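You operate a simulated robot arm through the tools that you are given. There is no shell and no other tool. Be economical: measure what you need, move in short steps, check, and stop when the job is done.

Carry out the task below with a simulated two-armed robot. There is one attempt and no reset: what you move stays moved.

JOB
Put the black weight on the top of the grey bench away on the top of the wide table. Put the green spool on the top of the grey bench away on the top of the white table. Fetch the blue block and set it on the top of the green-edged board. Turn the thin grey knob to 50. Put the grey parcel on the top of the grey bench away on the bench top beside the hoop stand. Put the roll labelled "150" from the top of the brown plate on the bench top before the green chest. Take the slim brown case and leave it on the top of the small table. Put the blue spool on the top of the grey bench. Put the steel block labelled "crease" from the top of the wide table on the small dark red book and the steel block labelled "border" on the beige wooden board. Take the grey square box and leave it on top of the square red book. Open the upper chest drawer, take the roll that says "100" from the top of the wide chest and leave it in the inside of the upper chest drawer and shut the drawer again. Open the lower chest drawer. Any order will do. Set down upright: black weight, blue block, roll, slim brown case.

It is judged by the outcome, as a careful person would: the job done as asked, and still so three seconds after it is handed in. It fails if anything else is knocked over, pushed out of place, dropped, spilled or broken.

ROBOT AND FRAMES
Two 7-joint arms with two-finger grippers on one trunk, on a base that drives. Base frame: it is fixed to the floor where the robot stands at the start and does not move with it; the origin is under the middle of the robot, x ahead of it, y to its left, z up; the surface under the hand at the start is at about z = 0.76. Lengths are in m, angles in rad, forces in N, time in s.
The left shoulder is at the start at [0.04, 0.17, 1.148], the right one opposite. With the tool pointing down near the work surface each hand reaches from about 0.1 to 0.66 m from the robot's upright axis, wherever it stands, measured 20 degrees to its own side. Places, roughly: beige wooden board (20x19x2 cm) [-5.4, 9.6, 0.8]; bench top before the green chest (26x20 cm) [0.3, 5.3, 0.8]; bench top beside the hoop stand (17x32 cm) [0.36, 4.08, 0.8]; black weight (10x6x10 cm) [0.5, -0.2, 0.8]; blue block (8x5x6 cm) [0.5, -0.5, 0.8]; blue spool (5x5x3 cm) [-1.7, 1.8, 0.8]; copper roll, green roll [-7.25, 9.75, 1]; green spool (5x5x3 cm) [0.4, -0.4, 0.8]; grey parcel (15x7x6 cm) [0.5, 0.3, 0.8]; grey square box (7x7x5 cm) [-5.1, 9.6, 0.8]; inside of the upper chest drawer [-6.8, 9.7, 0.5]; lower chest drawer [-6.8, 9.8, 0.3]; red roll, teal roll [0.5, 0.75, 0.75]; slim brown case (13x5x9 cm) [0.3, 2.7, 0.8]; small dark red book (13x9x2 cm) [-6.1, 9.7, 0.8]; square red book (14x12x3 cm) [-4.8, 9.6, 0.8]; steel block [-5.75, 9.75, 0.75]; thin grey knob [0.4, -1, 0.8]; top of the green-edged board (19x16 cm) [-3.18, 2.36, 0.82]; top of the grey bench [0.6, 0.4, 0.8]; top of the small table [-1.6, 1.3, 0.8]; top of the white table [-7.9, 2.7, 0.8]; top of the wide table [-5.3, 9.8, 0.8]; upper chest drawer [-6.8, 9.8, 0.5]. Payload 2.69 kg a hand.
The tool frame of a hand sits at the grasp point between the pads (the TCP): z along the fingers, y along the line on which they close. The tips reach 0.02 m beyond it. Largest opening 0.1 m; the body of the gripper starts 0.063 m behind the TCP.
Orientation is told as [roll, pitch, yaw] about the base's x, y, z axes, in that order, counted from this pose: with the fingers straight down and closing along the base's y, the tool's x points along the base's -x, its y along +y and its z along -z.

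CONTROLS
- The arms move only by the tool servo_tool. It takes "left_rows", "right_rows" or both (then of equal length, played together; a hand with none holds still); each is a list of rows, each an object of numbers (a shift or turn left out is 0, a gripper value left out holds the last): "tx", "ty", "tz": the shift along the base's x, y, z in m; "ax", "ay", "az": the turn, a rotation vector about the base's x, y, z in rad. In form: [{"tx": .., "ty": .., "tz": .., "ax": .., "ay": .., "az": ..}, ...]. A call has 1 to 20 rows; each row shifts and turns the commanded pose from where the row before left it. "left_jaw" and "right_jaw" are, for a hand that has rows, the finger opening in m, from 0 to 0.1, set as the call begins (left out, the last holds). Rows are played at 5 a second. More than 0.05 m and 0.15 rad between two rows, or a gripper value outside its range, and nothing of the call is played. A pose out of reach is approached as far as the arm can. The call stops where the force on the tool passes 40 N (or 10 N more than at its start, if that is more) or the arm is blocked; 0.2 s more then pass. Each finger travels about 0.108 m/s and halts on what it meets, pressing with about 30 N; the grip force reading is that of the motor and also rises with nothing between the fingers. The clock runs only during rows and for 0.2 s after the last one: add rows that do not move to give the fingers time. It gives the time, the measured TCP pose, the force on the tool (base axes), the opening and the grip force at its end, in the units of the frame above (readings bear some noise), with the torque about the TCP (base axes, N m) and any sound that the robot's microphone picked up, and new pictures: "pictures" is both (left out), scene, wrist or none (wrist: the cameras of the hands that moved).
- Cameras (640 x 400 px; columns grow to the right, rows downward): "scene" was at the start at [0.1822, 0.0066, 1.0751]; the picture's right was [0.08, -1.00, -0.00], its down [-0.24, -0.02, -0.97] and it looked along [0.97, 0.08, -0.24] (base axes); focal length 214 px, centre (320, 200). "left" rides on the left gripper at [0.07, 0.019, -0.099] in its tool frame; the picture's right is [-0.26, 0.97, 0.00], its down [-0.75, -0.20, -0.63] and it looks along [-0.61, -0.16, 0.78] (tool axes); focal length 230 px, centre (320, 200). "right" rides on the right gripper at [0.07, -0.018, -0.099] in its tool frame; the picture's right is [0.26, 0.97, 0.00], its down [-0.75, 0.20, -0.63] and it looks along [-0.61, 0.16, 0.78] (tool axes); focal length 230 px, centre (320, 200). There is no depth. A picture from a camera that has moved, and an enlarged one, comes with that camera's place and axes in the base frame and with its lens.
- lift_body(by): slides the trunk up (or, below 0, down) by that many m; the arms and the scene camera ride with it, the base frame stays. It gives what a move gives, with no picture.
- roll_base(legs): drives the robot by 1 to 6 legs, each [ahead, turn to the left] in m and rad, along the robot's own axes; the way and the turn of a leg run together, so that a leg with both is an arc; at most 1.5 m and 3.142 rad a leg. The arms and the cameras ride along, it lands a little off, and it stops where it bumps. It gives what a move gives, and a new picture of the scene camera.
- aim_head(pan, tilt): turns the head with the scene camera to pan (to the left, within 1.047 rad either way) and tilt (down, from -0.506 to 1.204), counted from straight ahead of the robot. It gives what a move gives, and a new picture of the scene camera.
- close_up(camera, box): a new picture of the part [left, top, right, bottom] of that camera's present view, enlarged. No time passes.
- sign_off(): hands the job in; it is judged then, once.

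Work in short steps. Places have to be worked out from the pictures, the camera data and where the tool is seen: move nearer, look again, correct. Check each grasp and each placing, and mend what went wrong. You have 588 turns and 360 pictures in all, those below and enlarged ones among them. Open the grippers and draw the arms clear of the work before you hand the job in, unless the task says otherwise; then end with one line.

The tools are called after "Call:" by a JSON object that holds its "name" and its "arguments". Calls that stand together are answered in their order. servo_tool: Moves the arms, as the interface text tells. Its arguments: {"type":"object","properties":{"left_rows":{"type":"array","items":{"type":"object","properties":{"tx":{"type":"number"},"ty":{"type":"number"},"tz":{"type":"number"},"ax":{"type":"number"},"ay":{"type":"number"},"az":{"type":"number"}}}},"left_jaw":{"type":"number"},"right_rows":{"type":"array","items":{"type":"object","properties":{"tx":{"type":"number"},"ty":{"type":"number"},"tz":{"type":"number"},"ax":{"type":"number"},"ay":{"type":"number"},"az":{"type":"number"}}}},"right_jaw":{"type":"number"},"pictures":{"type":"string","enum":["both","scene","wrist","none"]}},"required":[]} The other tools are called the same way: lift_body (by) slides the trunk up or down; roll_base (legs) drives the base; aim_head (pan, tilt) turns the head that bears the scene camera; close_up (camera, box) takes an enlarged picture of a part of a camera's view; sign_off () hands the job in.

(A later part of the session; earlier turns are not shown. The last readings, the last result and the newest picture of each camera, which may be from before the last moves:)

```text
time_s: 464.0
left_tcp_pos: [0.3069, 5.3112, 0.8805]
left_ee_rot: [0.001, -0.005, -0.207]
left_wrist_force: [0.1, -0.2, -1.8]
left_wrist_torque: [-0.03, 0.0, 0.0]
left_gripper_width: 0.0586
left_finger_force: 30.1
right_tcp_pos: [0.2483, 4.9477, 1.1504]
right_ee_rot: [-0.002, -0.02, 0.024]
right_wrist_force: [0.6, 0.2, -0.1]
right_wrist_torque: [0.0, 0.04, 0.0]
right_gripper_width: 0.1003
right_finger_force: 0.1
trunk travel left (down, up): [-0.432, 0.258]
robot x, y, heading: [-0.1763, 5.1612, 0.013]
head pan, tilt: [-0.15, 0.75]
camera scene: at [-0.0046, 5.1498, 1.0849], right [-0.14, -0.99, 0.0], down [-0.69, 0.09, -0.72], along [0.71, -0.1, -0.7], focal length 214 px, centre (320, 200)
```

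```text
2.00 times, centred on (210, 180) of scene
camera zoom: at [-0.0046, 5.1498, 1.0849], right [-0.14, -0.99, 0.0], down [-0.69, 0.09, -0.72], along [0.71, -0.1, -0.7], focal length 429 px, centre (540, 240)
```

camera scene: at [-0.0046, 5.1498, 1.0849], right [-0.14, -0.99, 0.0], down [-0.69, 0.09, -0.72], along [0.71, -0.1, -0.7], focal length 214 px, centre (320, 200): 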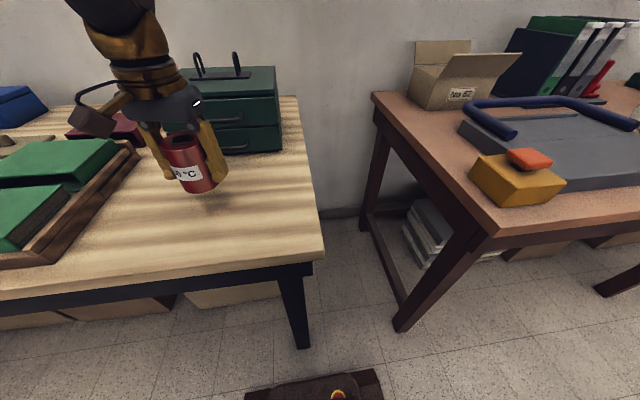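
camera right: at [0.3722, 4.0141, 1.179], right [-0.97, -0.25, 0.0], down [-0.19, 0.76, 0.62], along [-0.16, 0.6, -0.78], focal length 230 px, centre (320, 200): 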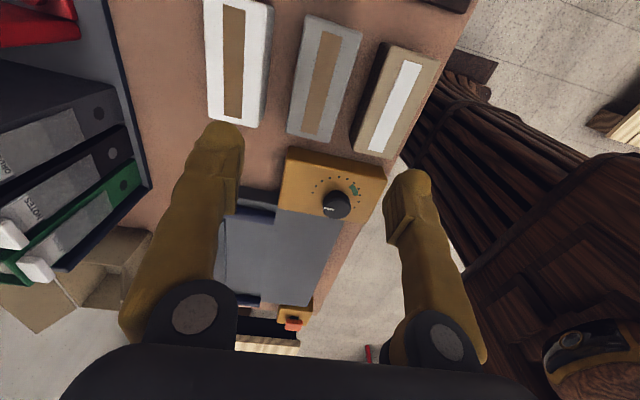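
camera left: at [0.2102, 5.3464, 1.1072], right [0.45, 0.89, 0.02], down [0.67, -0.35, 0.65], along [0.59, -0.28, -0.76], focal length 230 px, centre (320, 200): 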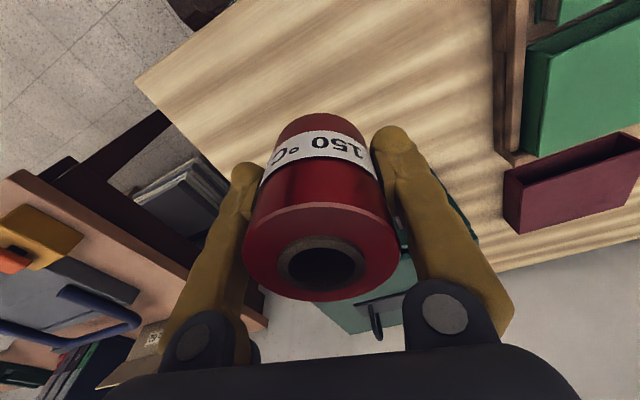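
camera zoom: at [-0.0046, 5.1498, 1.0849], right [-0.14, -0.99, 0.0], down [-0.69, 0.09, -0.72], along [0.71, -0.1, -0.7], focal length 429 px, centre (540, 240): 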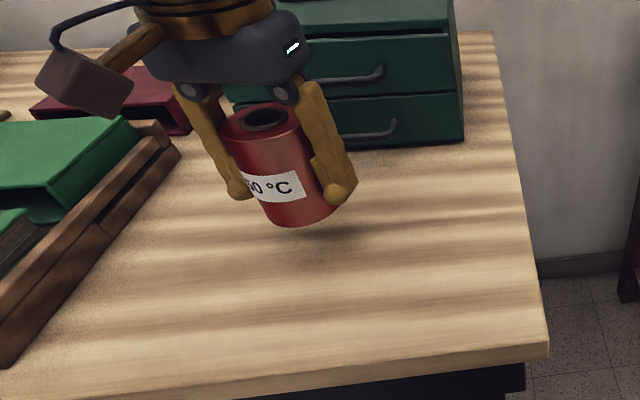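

Above the zone. I lower step by step until contact.

Call:
{"name": "servo_tool", "arguments": {"left_rows": [{"tz": -0.02}, {"tz": -0.015}], "pictures": "none"}}

Call:
{"name": "servo_tool", "arguments": {"left_rows": [{"tz": -0.006}, {"tz": -0.005}], "pictures": "none"}}

Call:
{"name": "servo_tool", "arguments": {"left_rows": [{"tz": -0.004}, {"tz": -0.004}], "pictures": "none"}}

```text
time_s: 464.6
left_tcp_pos: [0.3036, 5.3115, 0.8461]
left_ee_rot: [0.003, -0.006, -0.206]
left_wrist_force: [-0.4, 0.5, -1.8]
left_wrist_torque: [0.02, 0.0, 0.01]
left_gripper_width: 0.0588
left_finger_force: 30.2
right_tcp_pos: [0.2467, 4.9472, 1.1514]
right_ee_rot: [-0.004, -0.021, 0.024]
right_wrist_force: [-0.8, -0.6, 0.9]
right_wrist_torque: [0.01, -0.03, -0.03]
right_gripper_width: 0.1001
right_finger_force: 0.1
trunk travel left (down, up): [-0.432, 0.258]
robot x, y, heading: [-0.1806, 5.1619, 0.016]
head pan, tilt: [-0.15, 0.75]
```

```text
time_s: 465.2
left_tcp_pos: [0.3032, 5.3102, 0.8362]
left_ee_rot: [0.0, -0.007, -0.204]
left_wrist_force: [-2.2, 2.5, 15.3]
left_wrist_torque: [-0.13, 0.42, -0.04]
left_gripper_width: 0.0588
left_finger_force: 29.9
right_tcp_pos: [0.2451, 4.9493, 1.1528]
right_ee_rot: [-0.002, -0.021, 0.025]
right_wrist_force: [-0.9, -0.3, -1.0]
right_wrist_torque: [-0.01, 0.0, 0.02]
right_gripper_width: 0.1
right_finger_force: 0.1
trunk travel left (down, up): [-0.432, 0.258]
robot x, y, heading: [-0.1771, 5.1602, 0.013]
head pan, tilt: [-0.15, 0.75]
```

```text
time_s: 465.6
left_tcp_pos: [0.2925, 5.3108, 0.841]
left_ee_rot: [0.008, -0.026, -0.204]
left_wrist_force: [-0.6, 0.1, -1.1]
left_wrist_torque: [0.06, -0.01, -0.01]
left_gripper_width: 0.0587
left_finger_force: 30.2
right_tcp_pos: [0.2267, 4.9467, 1.1594]
right_ee_rot: [-0.003, -0.04, 0.025]
right_wrist_force: [0.2, 0.7, -0.3]
right_wrist_torque: [0.02, -0.05, 0.0]
right_gripper_width: 0.1
right_finger_force: 0.1
trunk travel left (down, up): [-0.432, 0.258]
robot x, y, heading: [-0.1775, 5.1613, 0.015]
head pan, tilt: [-0.15, 0.75]
stopped in row 2 (left hand): the force on the tool passed its limit at 42 N (the readings are from after the stop); the commanded pose is now the measured one
```

Call:
{"name": "servo_tool", "arguments": {"left_rows": [{"ay": 0.024, "tx": 0.004}, {"tz": -0.004}], "pictures": "none"}}

```text
time_s: 466.2
left_tcp_pos: [0.3006, 5.3107, 0.8357]
left_ee_rot: [0.002, -0.002, -0.206]
left_wrist_force: [0.1, 0.4, -0.9]
left_wrist_torque: [0.0, 0.03, -0.02]
left_gripper_width: 0.0585
left_finger_force: 30.1
right_tcp_pos: [0.2284, 4.9474, 1.157]
right_ee_rot: [-0.004, -0.036, 0.025]
right_wrist_force: [0.2, -0.7, -0.2]
right_wrist_torque: [0.0, 0.02, 0.02]
right_gripper_width: 0.0999
right_finger_force: 0.1
trunk travel left (down, up): [-0.432, 0.258]
robot x, y, heading: [-0.177, 5.16, 0.014]
head pan, tilt: [-0.15, 0.75]
```

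Call:
{"name": "servo_tool", "arguments": {"left_rows": [{"tz": -0.002}, {}], "pictures": "none"}}

Call:
{"name": "servo_tool", "arguments": {"left_rows": [{}, {}, {"tz": 0.03}, {"tz": 0.05}, {"tz": 0.05}, {"tz": 0.05}, {"tz": 0.05}], "left_jaw": 0.09, "pictures": "scene"}}

```text
time_s: 466.8
left_tcp_pos: [0.2989, 5.3107, 0.8362]
left_ee_rot: [0.001, -0.003, -0.207]
left_wrist_force: [-1.3, 0.3, 6.8]
left_wrist_torque: [-0.03, -0.18, 0.0]
left_gripper_width: 0.0587
left_finger_force: 30.0
right_tcp_pos: [0.2292, 4.9471, 1.1579]
right_ee_rot: [-0.002, -0.038, 0.024]
right_wrist_force: [0.2, -0.1, -0.1]
right_wrist_torque: [-0.02, 0.02, 0.0]
right_gripper_width: 0.1
right_finger_force: 0.0
trunk travel left (down, up): [-0.432, 0.258]
robot x, y, heading: [-0.1764, 5.1622, 0.012]
head pan, tilt: [-0.15, 0.75]
```

```text
time_s: 468.4
left_tcp_pos: [0.2991, 5.3091, 1.0647]
left_ee_rot: [0.001, -0.002, -0.205]
left_wrist_force: [0.4, -0.7, 0.2]
left_wrist_torque: [-0.03, -0.03, 0.01]
left_gripper_width: 0.0901
left_finger_force: 0.0
right_tcp_pos: [0.2277, 4.9468, 1.1581]
right_ee_rot: [-0.003, -0.039, 0.024]
right_wrist_force: [0.5, -0.1, 0.2]
right_wrist_torque: [-0.02, -0.02, 0.03]
right_gripper_width: 0.1
right_finger_force: 0.1
trunk travel left (down, up): [-0.432, 0.258]
robot x, y, heading: [-0.1809, 5.1576, 0.017]
head pan, tilt: [-0.15, 0.75]
camera scene: at [-0.0073, 5.1495, 1.0854], right [-0.14, -0.99, 0.0], down [-0.69, 0.09, -0.72], along [0.71, -0.1, -0.69], focal length 214 px, centre (320, 200)
```

scene: 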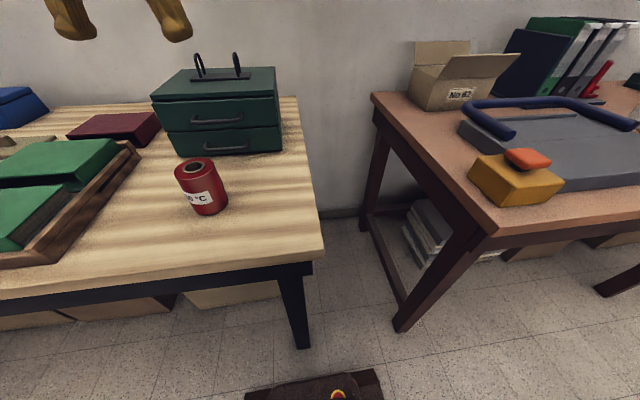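

Roll stands upright in front of the chest. Now I extend the right hand, back off and drive south to the case at y≈2.7.

Call:
{"name": "servo_tool", "arguments": {"right_rows": [{"tx": 0.04, "ay": 0.035}, {"tx": 0.045}, {"tx": 0.045}], "left_rows": [{"tz": 0.03}, {"tz": 0.03}, {"tz": 0.03}], "pictures": "none"}}

Call:
{"name": "roll_base", "arguments": {"legs": [[-0.35, 0], [0, -1.57], [1.2, 0], [1.15, 0], [0, 1.57]]}}

```text
time_s: 469.2
left_tcp_pos: [0.3008, 5.312, 1.1533]
left_ee_rot: [0.001, 0.0, -0.207]
left_wrist_force: [-0.4, 0.2, -0.4]
left_wrist_torque: [0.02, 0.02, -0.02]
left_gripper_width: 0.09
left_finger_force: 0.1
right_tcp_pos: [0.3593, 4.9469, 1.1577]
right_ee_rot: [-0.003, 0.0, 0.023]
right_wrist_force: [-0.4, 0.3, 0.1]
right_wrist_torque: [0.02, 0.04, 0.01]
right_gripper_width: 0.0999
right_finger_force: 0.1
trunk travel left (down, up): [-0.432, 0.258]
robot x, y, heading: [-0.1749, 5.1611, 0.013]
head pan, tilt: [-0.15, 0.75]
```

```text
time_s: 490.6
left_tcp_pos: [-0.1061, 2.926, 1.1528]
left_ee_rot: [0.001, -0.002, -0.269]
left_wrist_force: [0.5, 0.7, 0.3]
left_wrist_torque: [0.0, -0.02, 0.01]
left_gripper_width: 0.0897
left_finger_force: 0.0
right_tcp_pos: [-0.0729, 2.5601, 1.158]
right_ee_rot: [-0.002, -0.001, -0.041]
right_wrist_force: [0.9, 0.0, -0.4]
right_wrist_torque: [-0.03, 0.0, -0.01]
right_gripper_width: 0.1001
right_finger_force: 0.1
trunk travel left (down, up): [-0.432, 0.258]
robot x, y, heading: [-0.597, 2.7943, -0.052]
head pan, tilt: [-0.15, 0.75]
camera scene: at [-0.4245, 2.7745, 1.0853], right [-0.2, -0.98, 0.0], down [-0.68, 0.14, -0.72], along [0.7, -0.15, -0.69], focal length 214 px, centre (320, 200)
```

scene: 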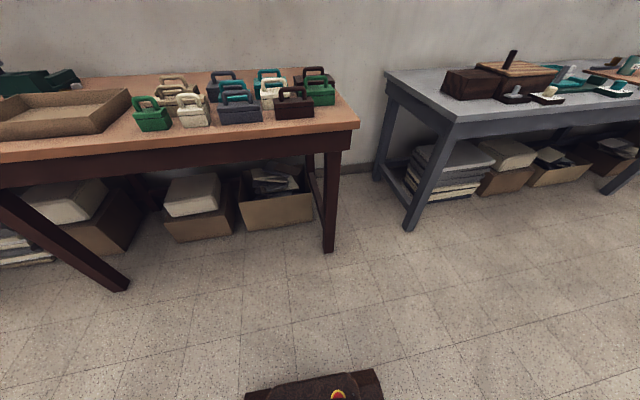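

Call:
{"name": "close_up", "arguments": {"camera": "scene", "box": [120, 55, 350, 140]}}

```text
2.78 times, centred on (235, 98) of scene
camera zoom: at [-0.4245, 2.7745, 1.0853], right [-0.2, -0.98, 0.0], down [-0.68, 0.14, -0.72], along [0.7, -0.15, -0.69], focal length 597 px, centre (556, 485)
```

zoom: 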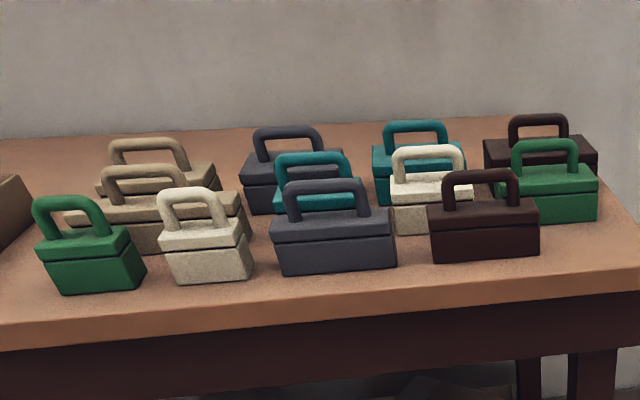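

The slim brown case is the front-right one near (0.3, 2.7). I roll closer.

Call:
{"name": "roll_base", "arguments": {"legs": [[0, 0.14], [0.45, 0]]}}

Call:
{"name": "aim_head", "arguments": {"pan": -0.2, "tilt": 0.8}}

```text
time_s: 493.9
left_tcp_pos: [0.303, 3.032, 1.1584]
left_ee_rot: [0.006, -0.016, -0.133]
left_wrist_force: [0.6, 1.1, 0.6]
left_wrist_torque: [0.0, 0.02, -0.02]
left_gripper_width: 0.0898
left_finger_force: 0.1
right_tcp_pos: [0.3893, 2.6736, 1.166]
right_ee_rot: [-0.004, -0.017, 0.1]
right_wrist_force: [0.1, 0.6, 0.0]
right_wrist_torque: [0.01, 0.02, -0.01]
right_gripper_width: 0.1002
right_finger_force: 0.1
trunk travel left (down, up): [-0.432, 0.258]
robot x, y, heading: [-0.1469, 2.8342, 0.085]
head pan, tilt: [-0.15, 0.75]
camera scene: at [0.0278, 2.8381, 1.0852], right [-0.06, -1.0, 0.0], down [-0.69, 0.04, -0.72], along [0.72, -0.05, -0.69], focal length 214 px, centre (320, 200)
```

scene: 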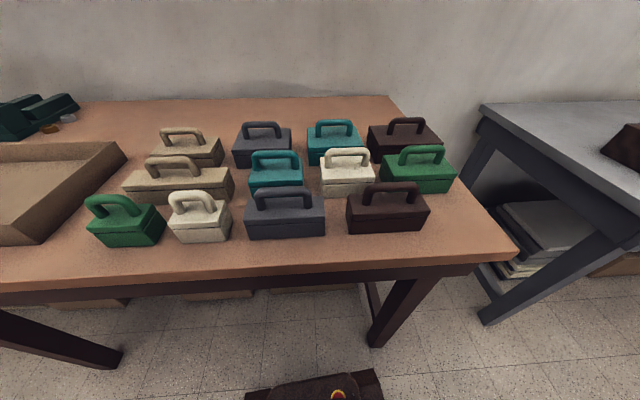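

```text
time_s: 494.5
left_tcp_pos: [0.2832, 3.0307, 1.1672]
left_ee_rot: [0.011, -0.032, -0.131]
left_wrist_force: [-0.4, -1.2, 0.2]
left_wrist_torque: [0.01, -0.03, 0.0]
left_gripper_width: 0.0899
left_finger_force: 0.0
right_tcp_pos: [0.3694, 2.6717, 1.1749]
right_ee_rot: [-0.005, -0.035, 0.099]
right_wrist_force: [-0.3, 0.1, -1.2]
right_wrist_torque: [0.02, -0.03, 0.0]
right_gripper_width: 0.0999
right_finger_force: 0.0
trunk travel left (down, up): [-0.432, 0.258]
robot x, y, heading: [-0.1421, 2.8369, 0.089]
head pan, tilt: [-0.201, 0.799]
camera scene: at [0.024, 2.8341, 1.0814], right [-0.11, -0.99, 0.0], down [-0.72, 0.08, -0.69], along [0.68, -0.08, -0.73], focal length 214 px, centre (320, 200)
```

scene: 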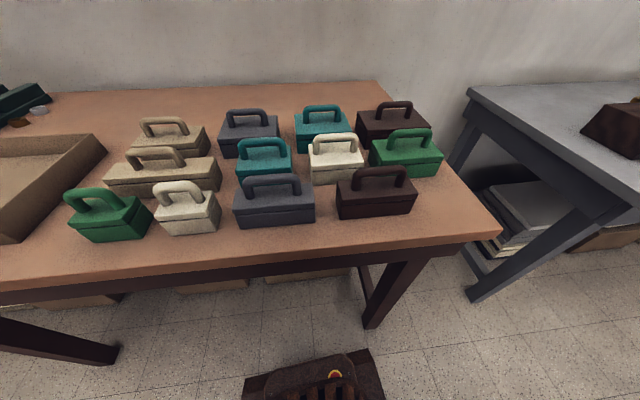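

Case spans y 2.645–2.774, front x≈0.245, depth 5 cm: centre ≈(0.27, 2.71). I turn the right hand to close along x above it.

Call:
{"name": "servo_tool", "arguments": {"right_rows": [{"ay": 0.035, "az": 0.13}, {"az": 0.145, "ty": 0.01}, {"az": 0.145, "ty": 0.01, "tx": -0.01}, {"az": 0.145, "ty": 0.01, "tx": -0.02}, {"az": 0.145, "ty": 0.008, "tx": -0.02}, {"az": 0.145, "tx": -0.02}, {"az": 0.145, "tx": -0.02}, {"az": 0.145, "tx": -0.01}, {"az": 0.145}, {"az": 0.145}, {"az": 0.035}, {"tz": -0.05}, {"tz": -0.05}], "right_jaw": 0.075}}

```text
time_s: 497.3
left_tcp_pos: [0.2847, 3.0291, 1.1659]
left_ee_rot: [0.009, -0.032, -0.131]
left_wrist_force: [0.0, -0.1, 0.2]
left_wrist_torque: [0.01, 0.0, -0.02]
left_gripper_width: 0.0899
left_finger_force: 0.0
right_tcp_pos: [0.2711, 2.7078, 1.0738]
right_ee_rot: [0.004, -0.001, 1.571]
right_wrist_force: [-0.3, -0.9, 0.2]
right_wrist_torque: [0.0, 0.02, -0.01]
right_gripper_width: 0.0749
right_finger_force: 0.1
trunk travel left (down, up): [-0.432, 0.258]
robot x, y, heading: [-0.1466, 2.8343, 0.084]
head pan, tilt: [-0.201, 0.799]
camera scene: at [0.0248, 2.8343, 1.0813], right [-0.11, -0.99, 0.0], down [-0.72, 0.08, -0.68], along [0.68, -0.08, -0.73], focal length 214 px, centre (320, 200)
camera right: at [0.2909, 2.6386, 1.1725], right [-0.97, -0.26, 0.0], down [-0.2, 0.75, 0.63], along [-0.17, 0.61, -0.78], focal length 230 px, centre (320, 200)
```

scene: 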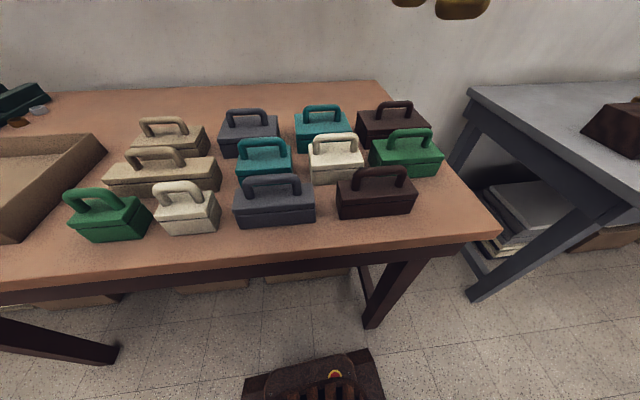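
right: 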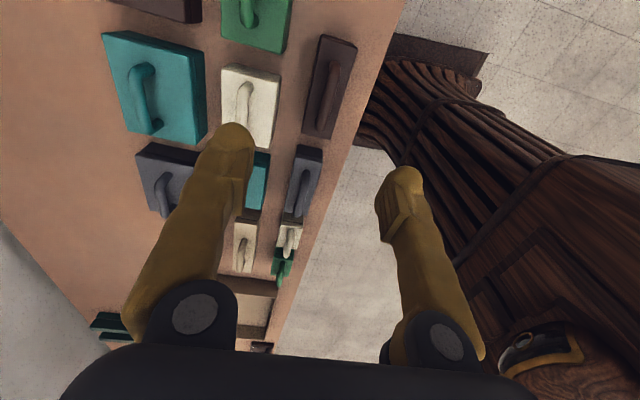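

Call:
{"name": "servo_tool", "arguments": {"right_rows": [{"tx": -0.01, "ty": 0.004, "tz": -0.04}, {"tz": -0.05}, {"tz": -0.05}], "pictures": "wrist"}}

```text
time_s: 498.1
left_tcp_pos: [0.283, 3.0297, 1.167]
left_ee_rot: [0.01, -0.033, -0.133]
left_wrist_force: [-0.5, 0.1, 0.4]
left_wrist_torque: [0.02, 0.0, 0.0]
left_gripper_width: 0.0901
left_finger_force: 0.0
right_tcp_pos: [0.2581, 2.7109, 0.9366]
right_ee_rot: [0.003, 0.001, 1.57]
right_wrist_force: [0.1, -1.0, -0.4]
right_wrist_torque: [0.0, -0.01, 0.0]
right_gripper_width: 0.0748
right_finger_force: 0.1
trunk travel left (down, up): [-0.432, 0.258]
robot x, y, heading: [-0.142, 2.8346, 0.085]
head pan, tilt: [-0.201, 0.799]
camera right: at [0.2777, 2.6416, 1.034], right [-0.97, -0.26, 0.0], down [-0.2, 0.75, 0.63], along [-0.16, 0.61, -0.78], focal length 230 px, centre (320, 200)
```

right: 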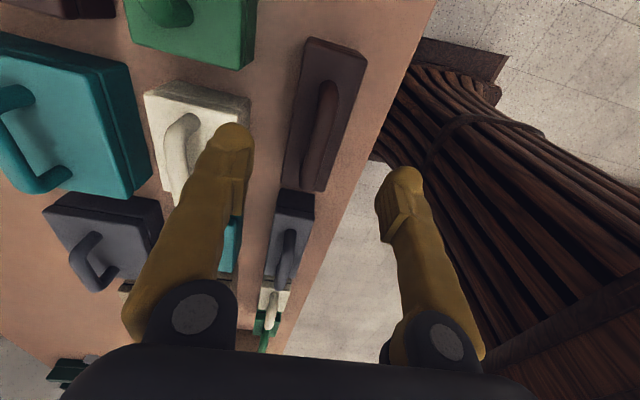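

Call:
{"name": "servo_tool", "arguments": {"right_rows": [{"tx": 0.001, "tz": -0.035}, {"tz": -0.035}, {"tz": -0.034}], "pictures": "wrist"}}

```text
time_s: 498.9
left_tcp_pos: [0.2847, 3.0303, 1.166]
left_ee_rot: [0.007, -0.032, -0.131]
left_wrist_force: [1.4, -0.3, 0.0]
left_wrist_torque: [-0.03, 0.04, 0.02]
left_gripper_width: 0.0899
left_finger_force: 0.2
right_tcp_pos: [0.2601, 2.7122, 0.8313]
right_ee_rot: [0.003, -0.001, 1.569]
right_wrist_force: [-0.7, -0.1, 0.5]
right_wrist_torque: [-0.03, 0.01, -0.01]
right_gripper_width: 0.0749
right_finger_force: 0.1
trunk travel left (down, up): [-0.432, 0.258]
robot x, y, heading: [-0.1446, 2.8337, 0.092]
head pan, tilt: [-0.201, 0.799]
camera right: at [0.2796, 2.6437, 0.9291], right [-0.97, -0.26, 0.0], down [-0.2, 0.75, 0.63], along [-0.16, 0.61, -0.78], focal length 230 px, centre (320, 200)
```

right: 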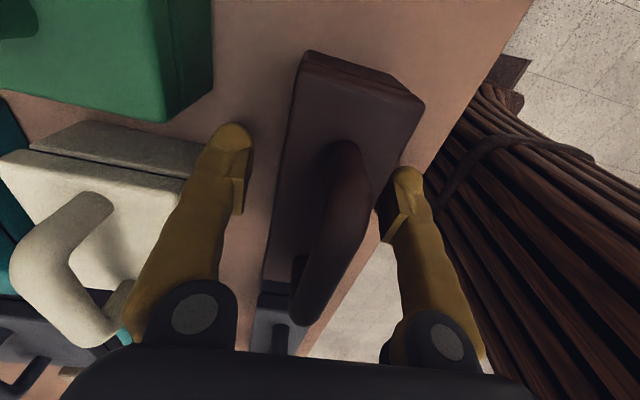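

The case lies between the pads. I close and lift.

Call:
{"name": "servo_tool", "arguments": {"right_rows": [{}, {}, {}], "right_jaw": 0.0, "pictures": "none"}}

Call:
{"name": "servo_tool", "arguments": {"right_rows": [{"tz": 0.02}, {"tz": 0.04}, {"tz": 0.05}, {"tz": 0.05}, {"tz": 0.05}, {"tz": 0.05}]}}

```text
time_s: 499.7
left_tcp_pos: [0.2837, 3.0315, 1.166]
left_ee_rot: [0.011, -0.035, -0.129]
left_wrist_force: [0.3, 0.6, 0.0]
left_wrist_torque: [0.0, 0.0, -0.01]
left_gripper_width: 0.0898
left_finger_force: 0.1
right_tcp_pos: [0.2587, 2.7139, 0.8321]
right_ee_rot: [0.004, -0.001, 1.569]
right_wrist_force: [-0.2, -0.5, 0.7]
right_wrist_torque: [-0.04, 0.01, 0.0]
right_gripper_width: 0.0446
right_finger_force: 30.0
trunk travel left (down, up): [-0.432, 0.258]
robot x, y, heading: [-0.1468, 2.8372, 0.088]
head pan, tilt: [-0.201, 0.799]
```

```text
time_s: 501.1
left_tcp_pos: [0.2827, 3.031, 1.168]
left_ee_rot: [0.011, -0.034, -0.131]
left_wrist_force: [-0.2, -0.2, 0.1]
left_wrist_torque: [0.0, 0.0, -0.01]
left_gripper_width: 0.0903
left_finger_force: 0.1
right_tcp_pos: [0.26, 2.7151, 1.0907]
right_ee_rot: [0.004, -0.001, 1.569]
right_wrist_force: [0.0, -0.7, -0.6]
right_wrist_torque: [-0.02, 0.01, 0.0]
right_gripper_width: 0.0444
right_finger_force: 30.1
trunk travel left (down, up): [-0.432, 0.258]
robot x, y, heading: [-0.1454, 2.8366, 0.087]
head pan, tilt: [-0.201, 0.799]
camera scene: at [0.0237, 2.834, 1.0814], right [-0.11, -0.99, 0.0], down [-0.72, 0.08, -0.69], along [0.68, -0.08, -0.73], focal length 214 px, centre (320, 200)
camera right: at [0.2812, 2.6454, 1.1887], right [-0.97, -0.26, 0.0], down [-0.2, 0.75, 0.63], along [-0.16, 0.61, -0.78], focal length 230 px, centre (320, 200)
```

scene: 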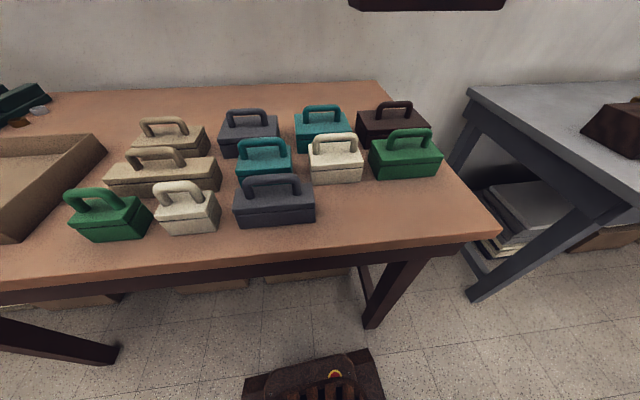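
right: 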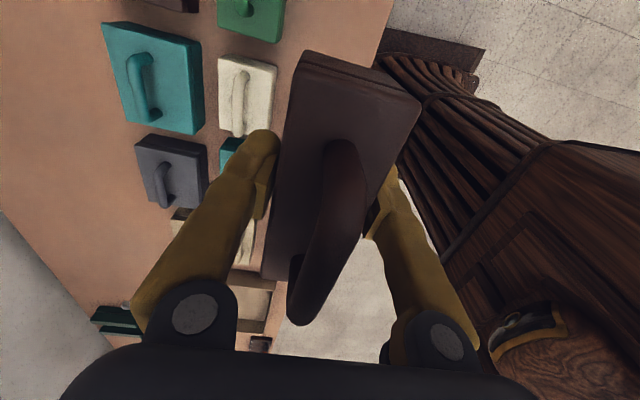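

Slim brown case held, neighbours untouched. I drive to the north end of the small table to face it from the north.

Call:
{"name": "roll_base", "arguments": {"legs": [[-0.4, 0], [0, -2.29], [0.52, 0], [0, -0.94], [0.7, 0], [0, 1.57]]}}

```text
time_s: 521.5
left_tcp_pos: [-1.3316, 1.8995, 1.1661]
left_ee_rot: [0.009, -0.034, -1.713]
left_wrist_force: [-0.6, -0.4, -0.1]
left_wrist_torque: [-0.01, -0.03, -0.01]
left_gripper_width: 0.0899
left_finger_force: 0.1
right_tcp_pos: [-1.6474, 1.9252, 1.0897]
right_ee_rot: [0.004, -0.002, -0.01]
right_wrist_force: [-0.6, -0.4, -0.1]
right_wrist_torque: [0.0, -0.02, 0.01]
right_gripper_width: 0.0447
right_finger_force: 30.3
trunk travel left (down, up): [-0.432, 0.258]
robot x, y, heading: [-1.5338, 2.3306, -1.492]
head pan, tilt: [-0.201, 0.799]
camera scene: at [-1.5341, 2.1601, 1.0814], right [-0.99, 0.12, 0.0], down [0.09, 0.72, -0.69], along [-0.09, -0.68, -0.73], focal length 214 px, centre (320, 200)
```

scene: 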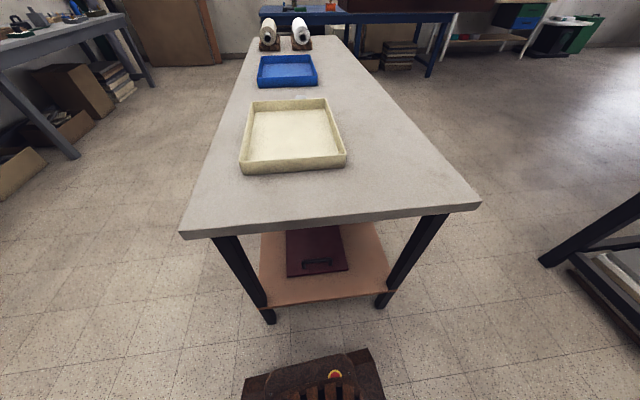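

Call:
{"name": "servo_tool", "arguments": {"right_rows": [{"tx": -0.025, "ty": -0.04}, {"tx": -0.025, "ty": -0.04}, {"tx": -0.023, "ty": -0.04}, {"tz": -0.05}, {"tz": -0.05}, {"tz": -0.05}, {"tz": -0.05}, {"tz": -0.04}]}}

```text
time_s: 523.4
left_tcp_pos: [-1.3326, 1.9163, 1.1733]
left_ee_rot: [0.014, -0.048, -1.712]
left_wrist_force: [-0.7, 0.9, -0.3]
left_wrist_torque: [0.0, 0.02, 0.02]
left_gripper_width: 0.09
left_finger_force: 0.2
right_tcp_pos: [-1.7247, 1.822, 0.8536]
right_ee_rot: [-0.012, -0.003, -0.012]
right_wrist_force: [-0.4, -0.5, -1.6]
right_wrist_torque: [0.03, 0.01, 0.02]
right_gripper_width: 0.0447
right_finger_force: 30.3
trunk travel left (down, up): [-0.432, 0.258]
robot x, y, heading: [-1.5288, 2.3276, -1.497]
head pan, tilt: [-0.201, 0.799]
camera scene: at [-1.5341, 2.1592, 1.0812], right [-0.99, 0.12, 0.0], down [0.09, 0.72, -0.68], along [-0.09, -0.68, -0.73], focal length 214 px, centre (320, 200)
camera right: at [-1.7931, 1.8058, 0.9527], right [-0.25, 0.97, -0.01], down [0.75, 0.2, 0.63], along [0.61, 0.15, -0.78], focal length 230 px, centre (320, 200)
```

scene: 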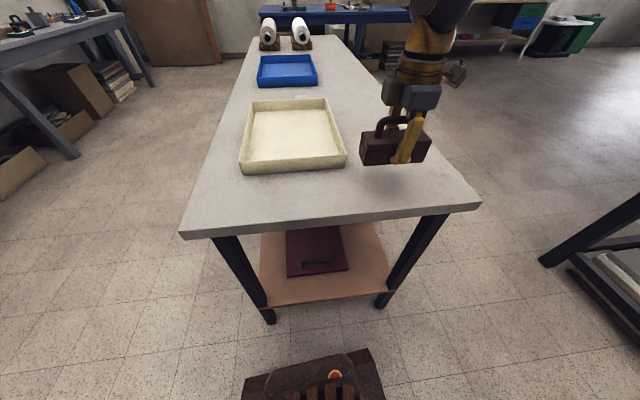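
right: 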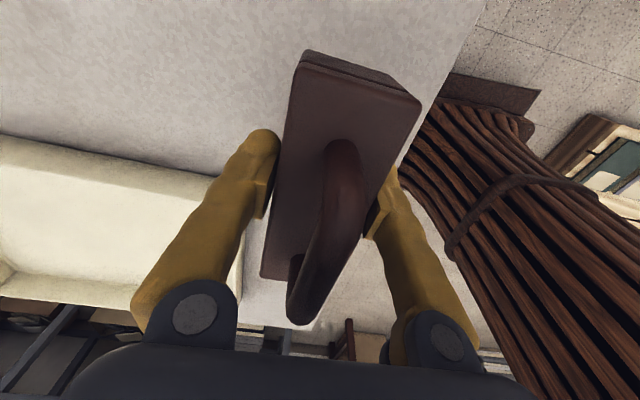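

Call:
{"name": "servo_tool", "arguments": {"right_rows": [{"tz": -0.02, "ay": 0.0, "ax": 0.012}, {"tz": -0.015}, {"tz": -0.01}], "pictures": "none"}}

Call:
{"name": "servo_tool", "arguments": {"right_rows": [{"tz": -0.005}, {"tz": -0.004}], "pictures": "none"}}

```text
time_s: 524.1
left_tcp_pos: [-1.333, 1.9163, 1.174]
left_ee_rot: [0.014, -0.046, -1.712]
left_wrist_force: [0.3, -0.1, 1.2]
left_wrist_torque: [0.02, 0.0, 0.01]
left_gripper_width: 0.0901
left_finger_force: 0.0
right_tcp_pos: [-1.7229, 1.821, 0.8086]
right_ee_rot: [0.002, -0.002, -0.013]
right_wrist_force: [1.0, -0.4, -0.5]
right_wrist_torque: [0.01, 0.01, 0.0]
right_gripper_width: 0.0446
right_finger_force: 30.2
trunk travel left (down, up): [-0.432, 0.258]
robot x, y, heading: [-1.5289, 2.3283, -1.494]
head pan, tilt: [-0.201, 0.799]
```

```text
time_s: 524.8
left_tcp_pos: [-1.3329, 1.917, 1.1736]
left_ee_rot: [0.014, -0.048, -1.711]
left_wrist_force: [1.0, 0.3, 0.5]
left_wrist_torque: [0.0, 0.01, 0.0]
left_gripper_width: 0.0899
left_finger_force: 0.1
right_tcp_pos: [-1.7234, 1.8206, 0.801]
right_ee_rot: [0.0, -0.001, -0.013]
right_wrist_force: [0.2, 0.5, -0.7]
right_wrist_torque: [0.0, -0.01, 0.01]
right_gripper_width: 0.0448
right_finger_force: 30.1
trunk travel left (down, up): [-0.432, 0.258]
robot x, y, heading: [-1.5331, 2.324, -1.49]
head pan, tilt: [-0.201, 0.799]
```

Call:
{"name": "servo_tool", "arguments": {"right_rows": [{"tz": -0.004}, {"tz": -0.003}], "pictures": "none"}}

Call:
{"name": "close_up", "arguments": {"camera": "scene", "box": [330, 90, 490, 210]}}

```text
time_s: 525.4
left_tcp_pos: [-1.3325, 1.9178, 1.1732]
left_ee_rot: [0.014, -0.049, -1.712]
left_wrist_force: [0.1, 0.2, -0.4]
left_wrist_torque: [0.03, -0.03, 0.0]
left_gripper_width: 0.0898
left_finger_force: 0.1
right_tcp_pos: [-1.7225, 1.8201, 0.7935]
right_ee_rot: [0.001, -0.002, -0.011]
right_wrist_force: [-0.1, -0.8, -0.6]
right_wrist_torque: [-0.01, 0.01, -0.01]
right_gripper_width: 0.0449
right_finger_force: 29.7
trunk travel left (down, up): [-0.432, 0.258]
robot x, y, heading: [-1.5345, 2.3296, -1.494]
head pan, tilt: [-0.201, 0.799]
```

```text
3.33 times, centred on (410, 150) of scene
camera zoom: at [-1.5341, 2.1598, 1.0813], right [-0.99, 0.12, 0.0], down [0.09, 0.72, -0.68], along [-0.09, -0.68, -0.73], focal length 715 px, centre (20, 367)
```

zoom: 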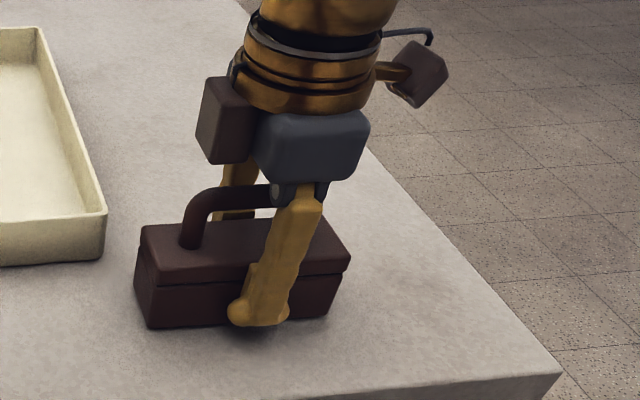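

Call:
{"name": "servo_tool", "arguments": {"right_rows": [{"tz": -0.003}, {"tz": -0.002}], "pictures": "none"}}

Call:
{"name": "servo_tool", "arguments": {"right_rows": [{"tz": -0.003}], "pictures": "none"}}

```text
time_s: 526.0
left_tcp_pos: [-1.333, 1.919, 1.1734]
left_ee_rot: [0.013, -0.049, -1.712]
left_wrist_force: [-0.6, 0.2, -0.2]
left_wrist_torque: [0.0, -0.01, 0.01]
left_gripper_width: 0.09
left_finger_force: 0.0
right_tcp_pos: [-1.7222, 1.8195, 0.7908]
right_ee_rot: [-0.002, -0.002, -0.012]
right_wrist_force: [-3.1, 2.3, 19.0]
right_wrist_torque: [0.28, 0.18, 0.0]
right_gripper_width: 0.0447
right_finger_force: 30.4
trunk travel left (down, up): [-0.432, 0.258]
robot x, y, heading: [-1.5312, 2.3266, -1.49]
head pan, tilt: [-0.201, 0.799]
```

```text
time_s: 526.4
left_tcp_pos: [-1.333, 1.9205, 1.1726]
left_ee_rot: [0.013, -0.051, -1.711]
left_wrist_force: [0.7, 0.2, 0.0]
left_wrist_torque: [0.01, -0.01, -0.04]
left_gripper_width: 0.0899
left_finger_force: 0.1
right_tcp_pos: [-1.7223, 1.8208, 0.7883]
right_ee_rot: [-0.004, -0.002, -0.012]
right_wrist_force: [-3.2, 0.1, 31.4]
right_wrist_torque: [-0.01, 0.04, -0.02]
right_gripper_width: 0.0449
right_finger_force: 29.5
trunk travel left (down, up): [-0.432, 0.258]
robot x, y, heading: [-1.5296, 2.3282, -1.497]
head pan, tilt: [-0.201, 0.799]
```

Contact. I ease off, open and rise.

Call:
{"name": "servo_tool", "arguments": {"right_rows": [{"tz": 0.003}], "pictures": "none"}}

Call:
{"name": "servo_tool", "arguments": {"right_rows": [{}, {}, {"tz": 0.03}, {"tz": 0.05}, {"tz": 0.05}, {"tz": 0.05}, {"tz": 0.05}, {"tz": 0.05}], "right_jaw": 0.08, "pictures": "scene"}}

```text
time_s: 526.8
left_tcp_pos: [-1.3329, 1.9168, 1.1738]
left_ee_rot: [0.015, -0.048, -1.712]
left_wrist_force: [-0.2, 0.2, 1.1]
left_wrist_torque: [-0.01, 0.03, -0.02]
left_gripper_width: 0.0898
left_finger_force: 0.1
right_tcp_pos: [-1.7232, 1.8221, 0.7895]
right_ee_rot: [-0.001, -0.002, -0.011]
right_wrist_force: [0.3, -4.9, 9.7]
right_wrist_torque: [-0.34, 0.0, -0.02]
right_gripper_width: 0.0447
right_finger_force: 30.0
trunk travel left (down, up): [-0.432, 0.258]
robot x, y, heading: [-1.5313, 2.3287, -1.495]
head pan, tilt: [-0.201, 0.799]
```

```text
time_s: 528.5
left_tcp_pos: [-1.3331, 1.9179, 1.1742]
left_ee_rot: [0.015, -0.049, -1.713]
left_wrist_force: [0.9, -0.5, 0.4]
left_wrist_torque: [-0.01, 0.03, -0.01]
left_gripper_width: 0.09
left_finger_force: 0.0
right_tcp_pos: [-1.723, 1.8211, 1.0673]
right_ee_rot: [0.0, -0.003, -0.011]
right_wrist_force: [0.0, -0.6, 0.4]
right_wrist_torque: [-0.02, -0.02, 0.01]
right_gripper_width: 0.0799
right_finger_force: 0.2
trunk travel left (down, up): [-0.432, 0.258]
robot x, y, heading: [-1.5308, 2.3277, -1.495]
head pan, tilt: [-0.201, 0.799]
camera scene: at [-1.534, 2.1607, 1.0815], right [-0.99, 0.12, 0.0], down [0.09, 0.72, -0.69], along [-0.09, -0.68, -0.73], focal length 214 px, centre (320, 200)
```

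scene: 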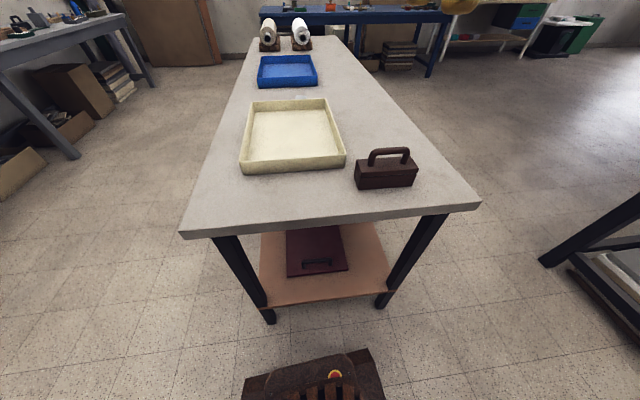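

Case stands upright on the small table. Now to the bench for the black weight: drive round to y≈-0.1.

Call:
{"name": "roll_base", "arguments": {"legs": [[0, 1.5], [1.0, 0], [0, -1.57], [1.3, 0], [1.1, 0], [0, 1.57]]}}

```text
time_s: 533.8
left_tcp_pos: [-1.0547, 2.4974, 1.1824]
left_ee_rot: [0.023, -0.07, -0.212]
left_wrist_force: [1.9, -0.2, 0.4]
left_wrist_torque: [0.02, 0.1, 0.0]
left_gripper_width: 0.0901
left_finger_force: 0.1
right_tcp_pos: [-0.9838, 2.105, 1.0779]
right_ee_rot: [-0.024, -0.007, 1.491]
right_wrist_force: [1.5, -0.3, -0.2]
right_wrist_torque: [0.04, 0.1, 0.02]
right_gripper_width: 0.0799
right_finger_force: 0.0
trunk travel left (down, up): [-0.432, 0.258]
robot x, y, heading: [-1.4559, 2.3248, 0.049]
head pan, tilt: [-0.201, 0.799]
stopped in leg 2: the robot was blocked; the commanded pose is now the measured one
camera scene: at [-1.2819, 2.3138, 1.0806], right [-0.15, -0.99, 0.0], down [-0.72, 0.11, -0.68], along [0.67, -0.1, -0.73], focal length 214 px, centre (320, 200)
```

scene: 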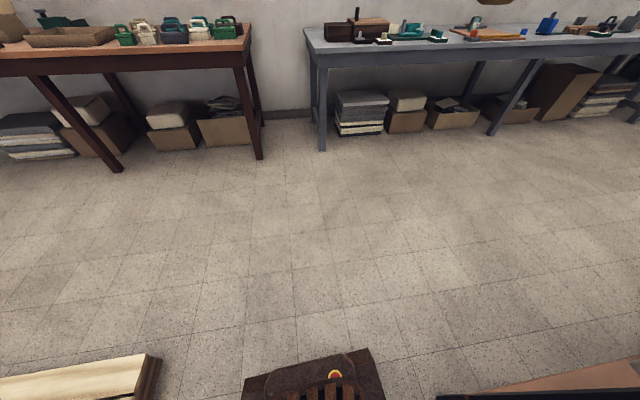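

Nothing ahead; I extend the left hand a little and continue.

Call:
{"name": "servo_tool", "arguments": {"left_rows": [{"tx": 0.04, "ay": 0.04}, {"tx": 0.04, "ay": 0.03}, {"tx": 0.03}], "pictures": "none"}}

Call:
{"name": "roll_base", "arguments": {"legs": [[0.9, -0.04], [0, -1.57], [1.3, 0], [1.1, 0], [0, 1.57]]}}

```text
time_s: 534.6
left_tcp_pos: [-0.9542, 2.5001, 1.1846]
left_ee_rot: [0.007, -0.006, -0.212]
left_wrist_force: [0.1, 0.0, 0.5]
left_wrist_torque: [-0.01, 0.0, -0.04]
left_gripper_width: 0.0902
left_finger_force: 0.1
right_tcp_pos: [-0.9903, 2.1053, 1.0794]
right_ee_rot: [-0.027, -0.007, 1.49]
right_wrist_force: [1.1, 0.1, -0.8]
right_wrist_torque: [0.01, 0.03, -0.02]
right_gripper_width: 0.08
right_finger_force: 0.0
trunk travel left (down, up): [-0.432, 0.258]
robot x, y, heading: [-1.4531, 2.3227, 0.052]
head pan, tilt: [-0.201, 0.799]
```

```text
time_s: 544.2
left_tcp_pos: [-0.4164, 1.8118, 1.1986]
left_ee_rot: [0.013, -0.034, -1.837]
left_wrist_force: [1.2, -0.7, -0.9]
left_wrist_torque: [0.03, 0.05, 0.01]
left_gripper_width: 0.0899
left_finger_force: 0.0
right_tcp_pos: [-0.8071, 1.8672, 1.0927]
right_ee_rot: [-0.056, -0.01, -0.132]
right_wrist_force: [0.4, 0.1, -0.4]
right_wrist_torque: [0.03, -0.01, -0.01]
right_gripper_width: 0.08
right_finger_force: 0.0
trunk travel left (down, up): [-0.432, 0.258]
robot x, y, heading: [-0.5558, 2.2919, -1.62]
head pan, tilt: [-0.201, 0.799]
stopped in leg 3: the robot was blocked; the commanded pose is now the measured one
camera scene: at [-0.579, 2.1211, 1.0809], right [-0.97, 0.24, 0.0], down [0.17, 0.71, -0.68], along [-0.17, -0.66, -0.73], focal length 214 px, centre (320, 200)
```

scene: 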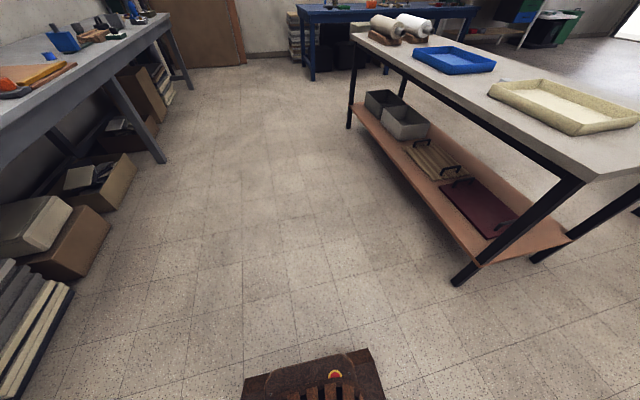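

Call:
{"name": "roll_base", "arguments": {"legs": [[1.25, 0.04], [1.15, 0], [0, 1.57]]}}

Call:
{"name": "aim_head", "arguments": {"pan": -0.1, "tilt": 0.7}}

```text
time_s: 560.0
left_tcp_pos: [-0.1469, 0.0297, 1.1991]
left_ee_rot: [0.015, -0.039, -0.252]
left_wrist_force: [-0.1, 0.4, 0.2]
left_wrist_torque: [0.01, 0.0, 0.0]
left_gripper_width: 0.0903
left_finger_force: 0.1
right_tcp_pos: [-0.1951, -0.364, 1.0933]
right_ee_rot: [-0.06, -0.009, 1.452]
right_wrist_force: [0.6, -0.6, 0.1]
right_wrist_torque: [0.02, -0.01, -0.02]
right_gripper_width: 0.0799
right_finger_force: 0.0
trunk travel left (down, up): [-0.432, 0.258]
robot x, y, heading: [-0.6167, -0.1271, -0.026]
head pan, tilt: [-0.201, 0.799]
camera scene: at [-0.4528, -0.1495, 1.0814], right [-0.23, -0.97, 0.0], down [-0.71, 0.16, -0.69], along [0.67, -0.16, -0.73], focal length 214 px, centre (320, 200)
```

scene: 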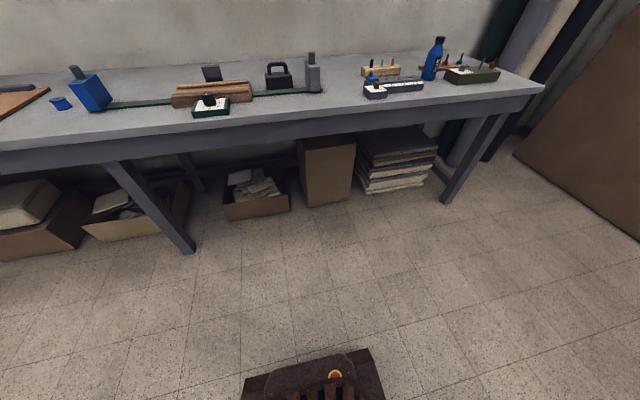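

```text
time_s: 560.6
left_tcp_pos: [-0.1683, 0.0296, 1.2077]
left_ee_rot: [0.019, -0.057, -0.248]
left_wrist_force: [-0.4, 0.4, 0.7]
left_wrist_torque: [-0.02, -0.07, -0.02]
left_gripper_width: 0.0899
left_finger_force: 0.1
right_tcp_pos: [-0.216, -0.362, 1.1012]
right_ee_rot: [-0.077, -0.011, 1.452]
right_wrist_force: [-0.2, 0.4, 0.1]
right_wrist_torque: [-0.02, -0.01, 0.03]
right_gripper_width: 0.0799
right_finger_force: 0.1
trunk travel left (down, up): [-0.432, 0.258]
robot x, y, heading: [-0.619, -0.1279, -0.03]
head pan, tilt: [-0.099, 0.7]
camera scene: at [-0.4489, -0.1416, 1.0898], right [-0.13, -0.99, 0.0], down [-0.65, 0.08, -0.75], along [0.75, -0.1, -0.66], focal length 214 px, centre (320, 200)
```

scene: 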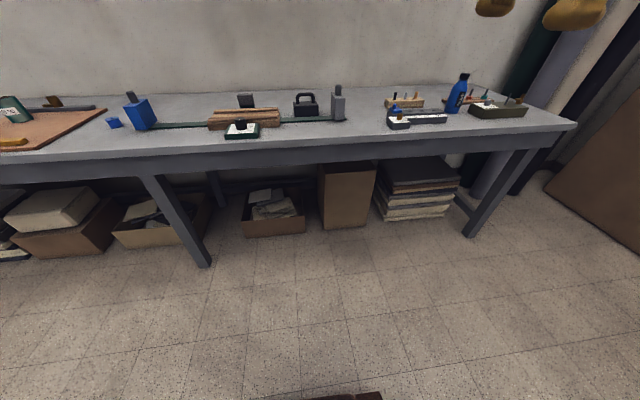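

Call:
{"name": "roll_base", "arguments": {"legs": [[0, 0.12], [0.56, 0]]}}

Call:
{"name": "aim_head", "arguments": {"pan": -0.2, "tilt": 0.75}}

Call:
{"name": "close_up", "arguments": {"camera": "scene", "box": [240, 90, 440, 250]}}

```text
time_s: 564.4
left_tcp_pos: [0.3625, 0.1417, 1.2077]
left_ee_rot: [0.017, -0.052, -0.116]
left_wrist_force: [-0.4, -0.1, -1.1]
left_wrist_torque: [0.01, 0.02, 0.01]
left_gripper_width: 0.0903
left_finger_force: 0.1
right_tcp_pos: [0.3675, -0.2526, 1.0995]
right_ee_rot: [-0.073, -0.012, 1.584]
right_wrist_force: [0.3, -0.7, 0.0]
right_wrist_torque: [0.0, 0.01, 0.0]
right_gripper_width: 0.0801
right_finger_force: 0.1
trunk travel left (down, up): [-0.432, 0.258]
robot x, y, heading: [-0.0647, -0.0743, 0.105]
head pan, tilt: [-0.099, 0.7]
camera scene: at [0.1057, -0.0646, 1.0894], right [0.0, -1.0, 0.0], down [-0.66, 0.0, -0.75], along [0.75, 0.0, -0.66], focal length 214 px, centre (320, 200)
```

scene: 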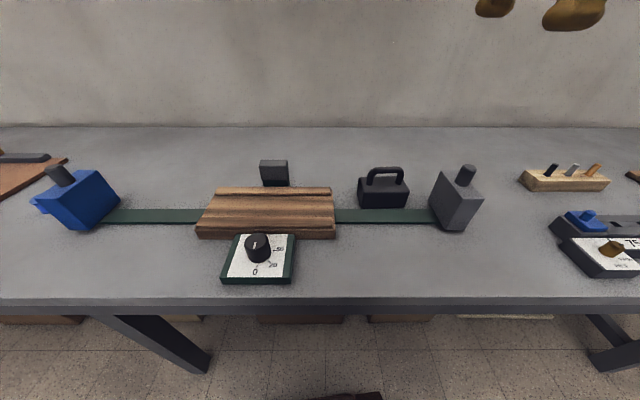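

```text
time_s: 565.1
left_tcp_pos: [0.3417, 0.142, 1.2155]
left_ee_rot: [0.022, -0.069, -0.119]
left_wrist_force: [-0.5, 0.3, -0.2]
left_wrist_torque: [0.0, -0.07, -0.02]
left_gripper_width: 0.0901
left_finger_force: 0.2
right_tcp_pos: [0.3476, -0.2528, 1.1078]
right_ee_rot: [-0.094, -0.016, 1.586]
right_wrist_force: [-0.4, 0.2, -0.1]
right_wrist_torque: [-0.02, -0.08, -0.01]
right_gripper_width: 0.0801
right_finger_force: 0.0
trunk travel left (down, up): [-0.432, 0.258]
robot x, y, heading: [-0.0691, -0.0747, 0.103]
head pan, tilt: [-0.201, 0.75]
camera scene: at [0.101, -0.0731, 1.0856], right [-0.1, -1.0, 0.0], down [-0.69, 0.07, -0.72], along [0.72, -0.07, -0.69], focal length 214 px, centre (320, 200)
```

scene: 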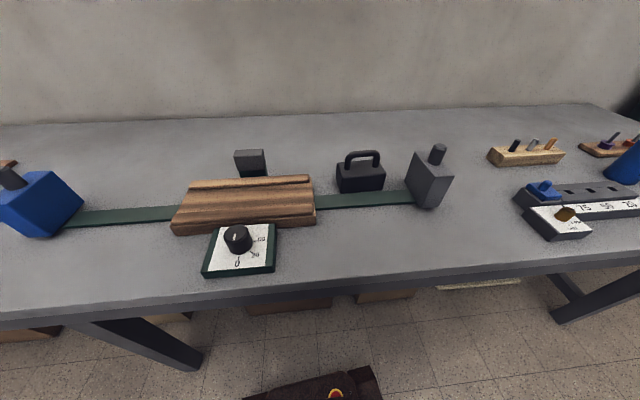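

```text
2.50 times, centred on (340, 170) of scene
camera zoom: at [0.101, -0.0731, 1.0856], right [-0.1, -1.0, 0.0], down [-0.69, 0.07, -0.72], along [0.72, -0.07, -0.69], focal length 536 px, centre (270, 275)
```

zoom: 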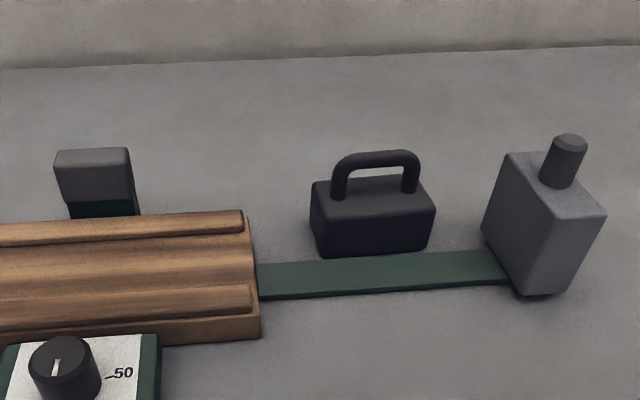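

Weight: front x≈0.46, y -0.255..-0.156; centre ≈(0.49, -0.205), handle top ≈0.86. I position the right hand above with the jaw along x.

Call:
{"name": "servo_tool", "arguments": {"right_rows": [{"tx": 0.04, "ty": 0.012, "ay": 0.09, "ax": -0.016}, {"tx": 0.04, "ty": 0.012}, {"tx": 0.04, "ty": 0.012}, {"tx": 0.022, "ty": 0.012}, {"tz": -0.05}, {"tz": -0.05}], "right_jaw": 0.09, "pictures": "wrist"}}

```text
time_s: 566.5
left_tcp_pos: [0.3427, 0.1415, 1.2142]
left_ee_rot: [0.022, -0.068, -0.118]
left_wrist_force: [-0.5, -0.3, 0.4]
left_wrist_torque: [0.02, -0.01, -0.01]
left_gripper_width: 0.09
left_finger_force: 0.0
right_tcp_pos: [0.4937, -0.2057, 1.0045]
right_ee_rot: [0.0, 0.0, 1.583]
right_wrist_force: [-0.3, 0.1, 0.5]
right_wrist_torque: [-0.02, 0.0, -0.01]
right_gripper_width: 0.0899
right_finger_force: 0.1
trunk travel left (down, up): [-0.432, 0.258]
robot x, y, heading: [-0.0696, -0.0755, 0.107]
head pan, tilt: [-0.201, 0.75]
camera right: at [0.5138, -0.2739, 1.1024], right [-0.96, -0.27, 0.0], down [-0.21, 0.75, 0.63], along [-0.17, 0.61, -0.78], focal length 230 px, centre (320, 200)
```

right: 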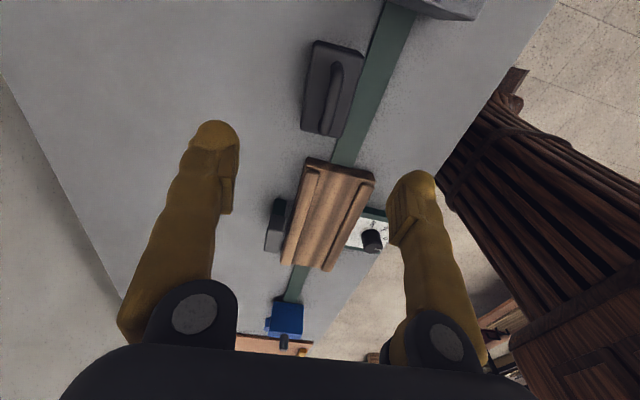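

Call:
{"name": "servo_tool", "arguments": {"right_rows": [{"tx": -0.008, "tz": -0.04, "az": 0.08}, {"tz": -0.05}, {"tz": -0.04}], "pictures": "wrist"}}

```text
time_s: 567.3
left_tcp_pos: [0.3425, 0.1403, 1.2138]
left_ee_rot: [0.021, -0.069, -0.12]
left_wrist_force: [0.8, 0.8, 0.4]
left_wrist_torque: [0.02, -0.01, 0.0]
left_gripper_width: 0.0902
left_finger_force: 0.0
right_tcp_pos: [0.4829, -0.2061, 0.8737]
right_ee_rot: [0.001, 0.0, 1.664]
right_wrist_force: [-0.2, -0.6, -0.2]
right_wrist_torque: [0.0, 0.02, -0.01]
right_gripper_width: 0.0898
right_finger_force: 0.1
trunk travel left (down, up): [-0.432, 0.258]
robot x, y, heading: [-0.0704, -0.0697, 0.098]
head pan, tilt: [-0.201, 0.75]
camera right: at [0.509, -0.273, 0.9735], right [-0.94, -0.35, 0.0], down [-0.27, 0.73, 0.63], along [-0.22, 0.59, -0.78], focal length 230 px, centre (320, 200)
```

right: 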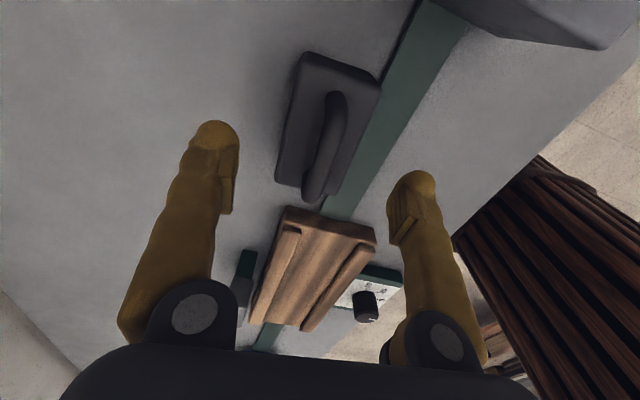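

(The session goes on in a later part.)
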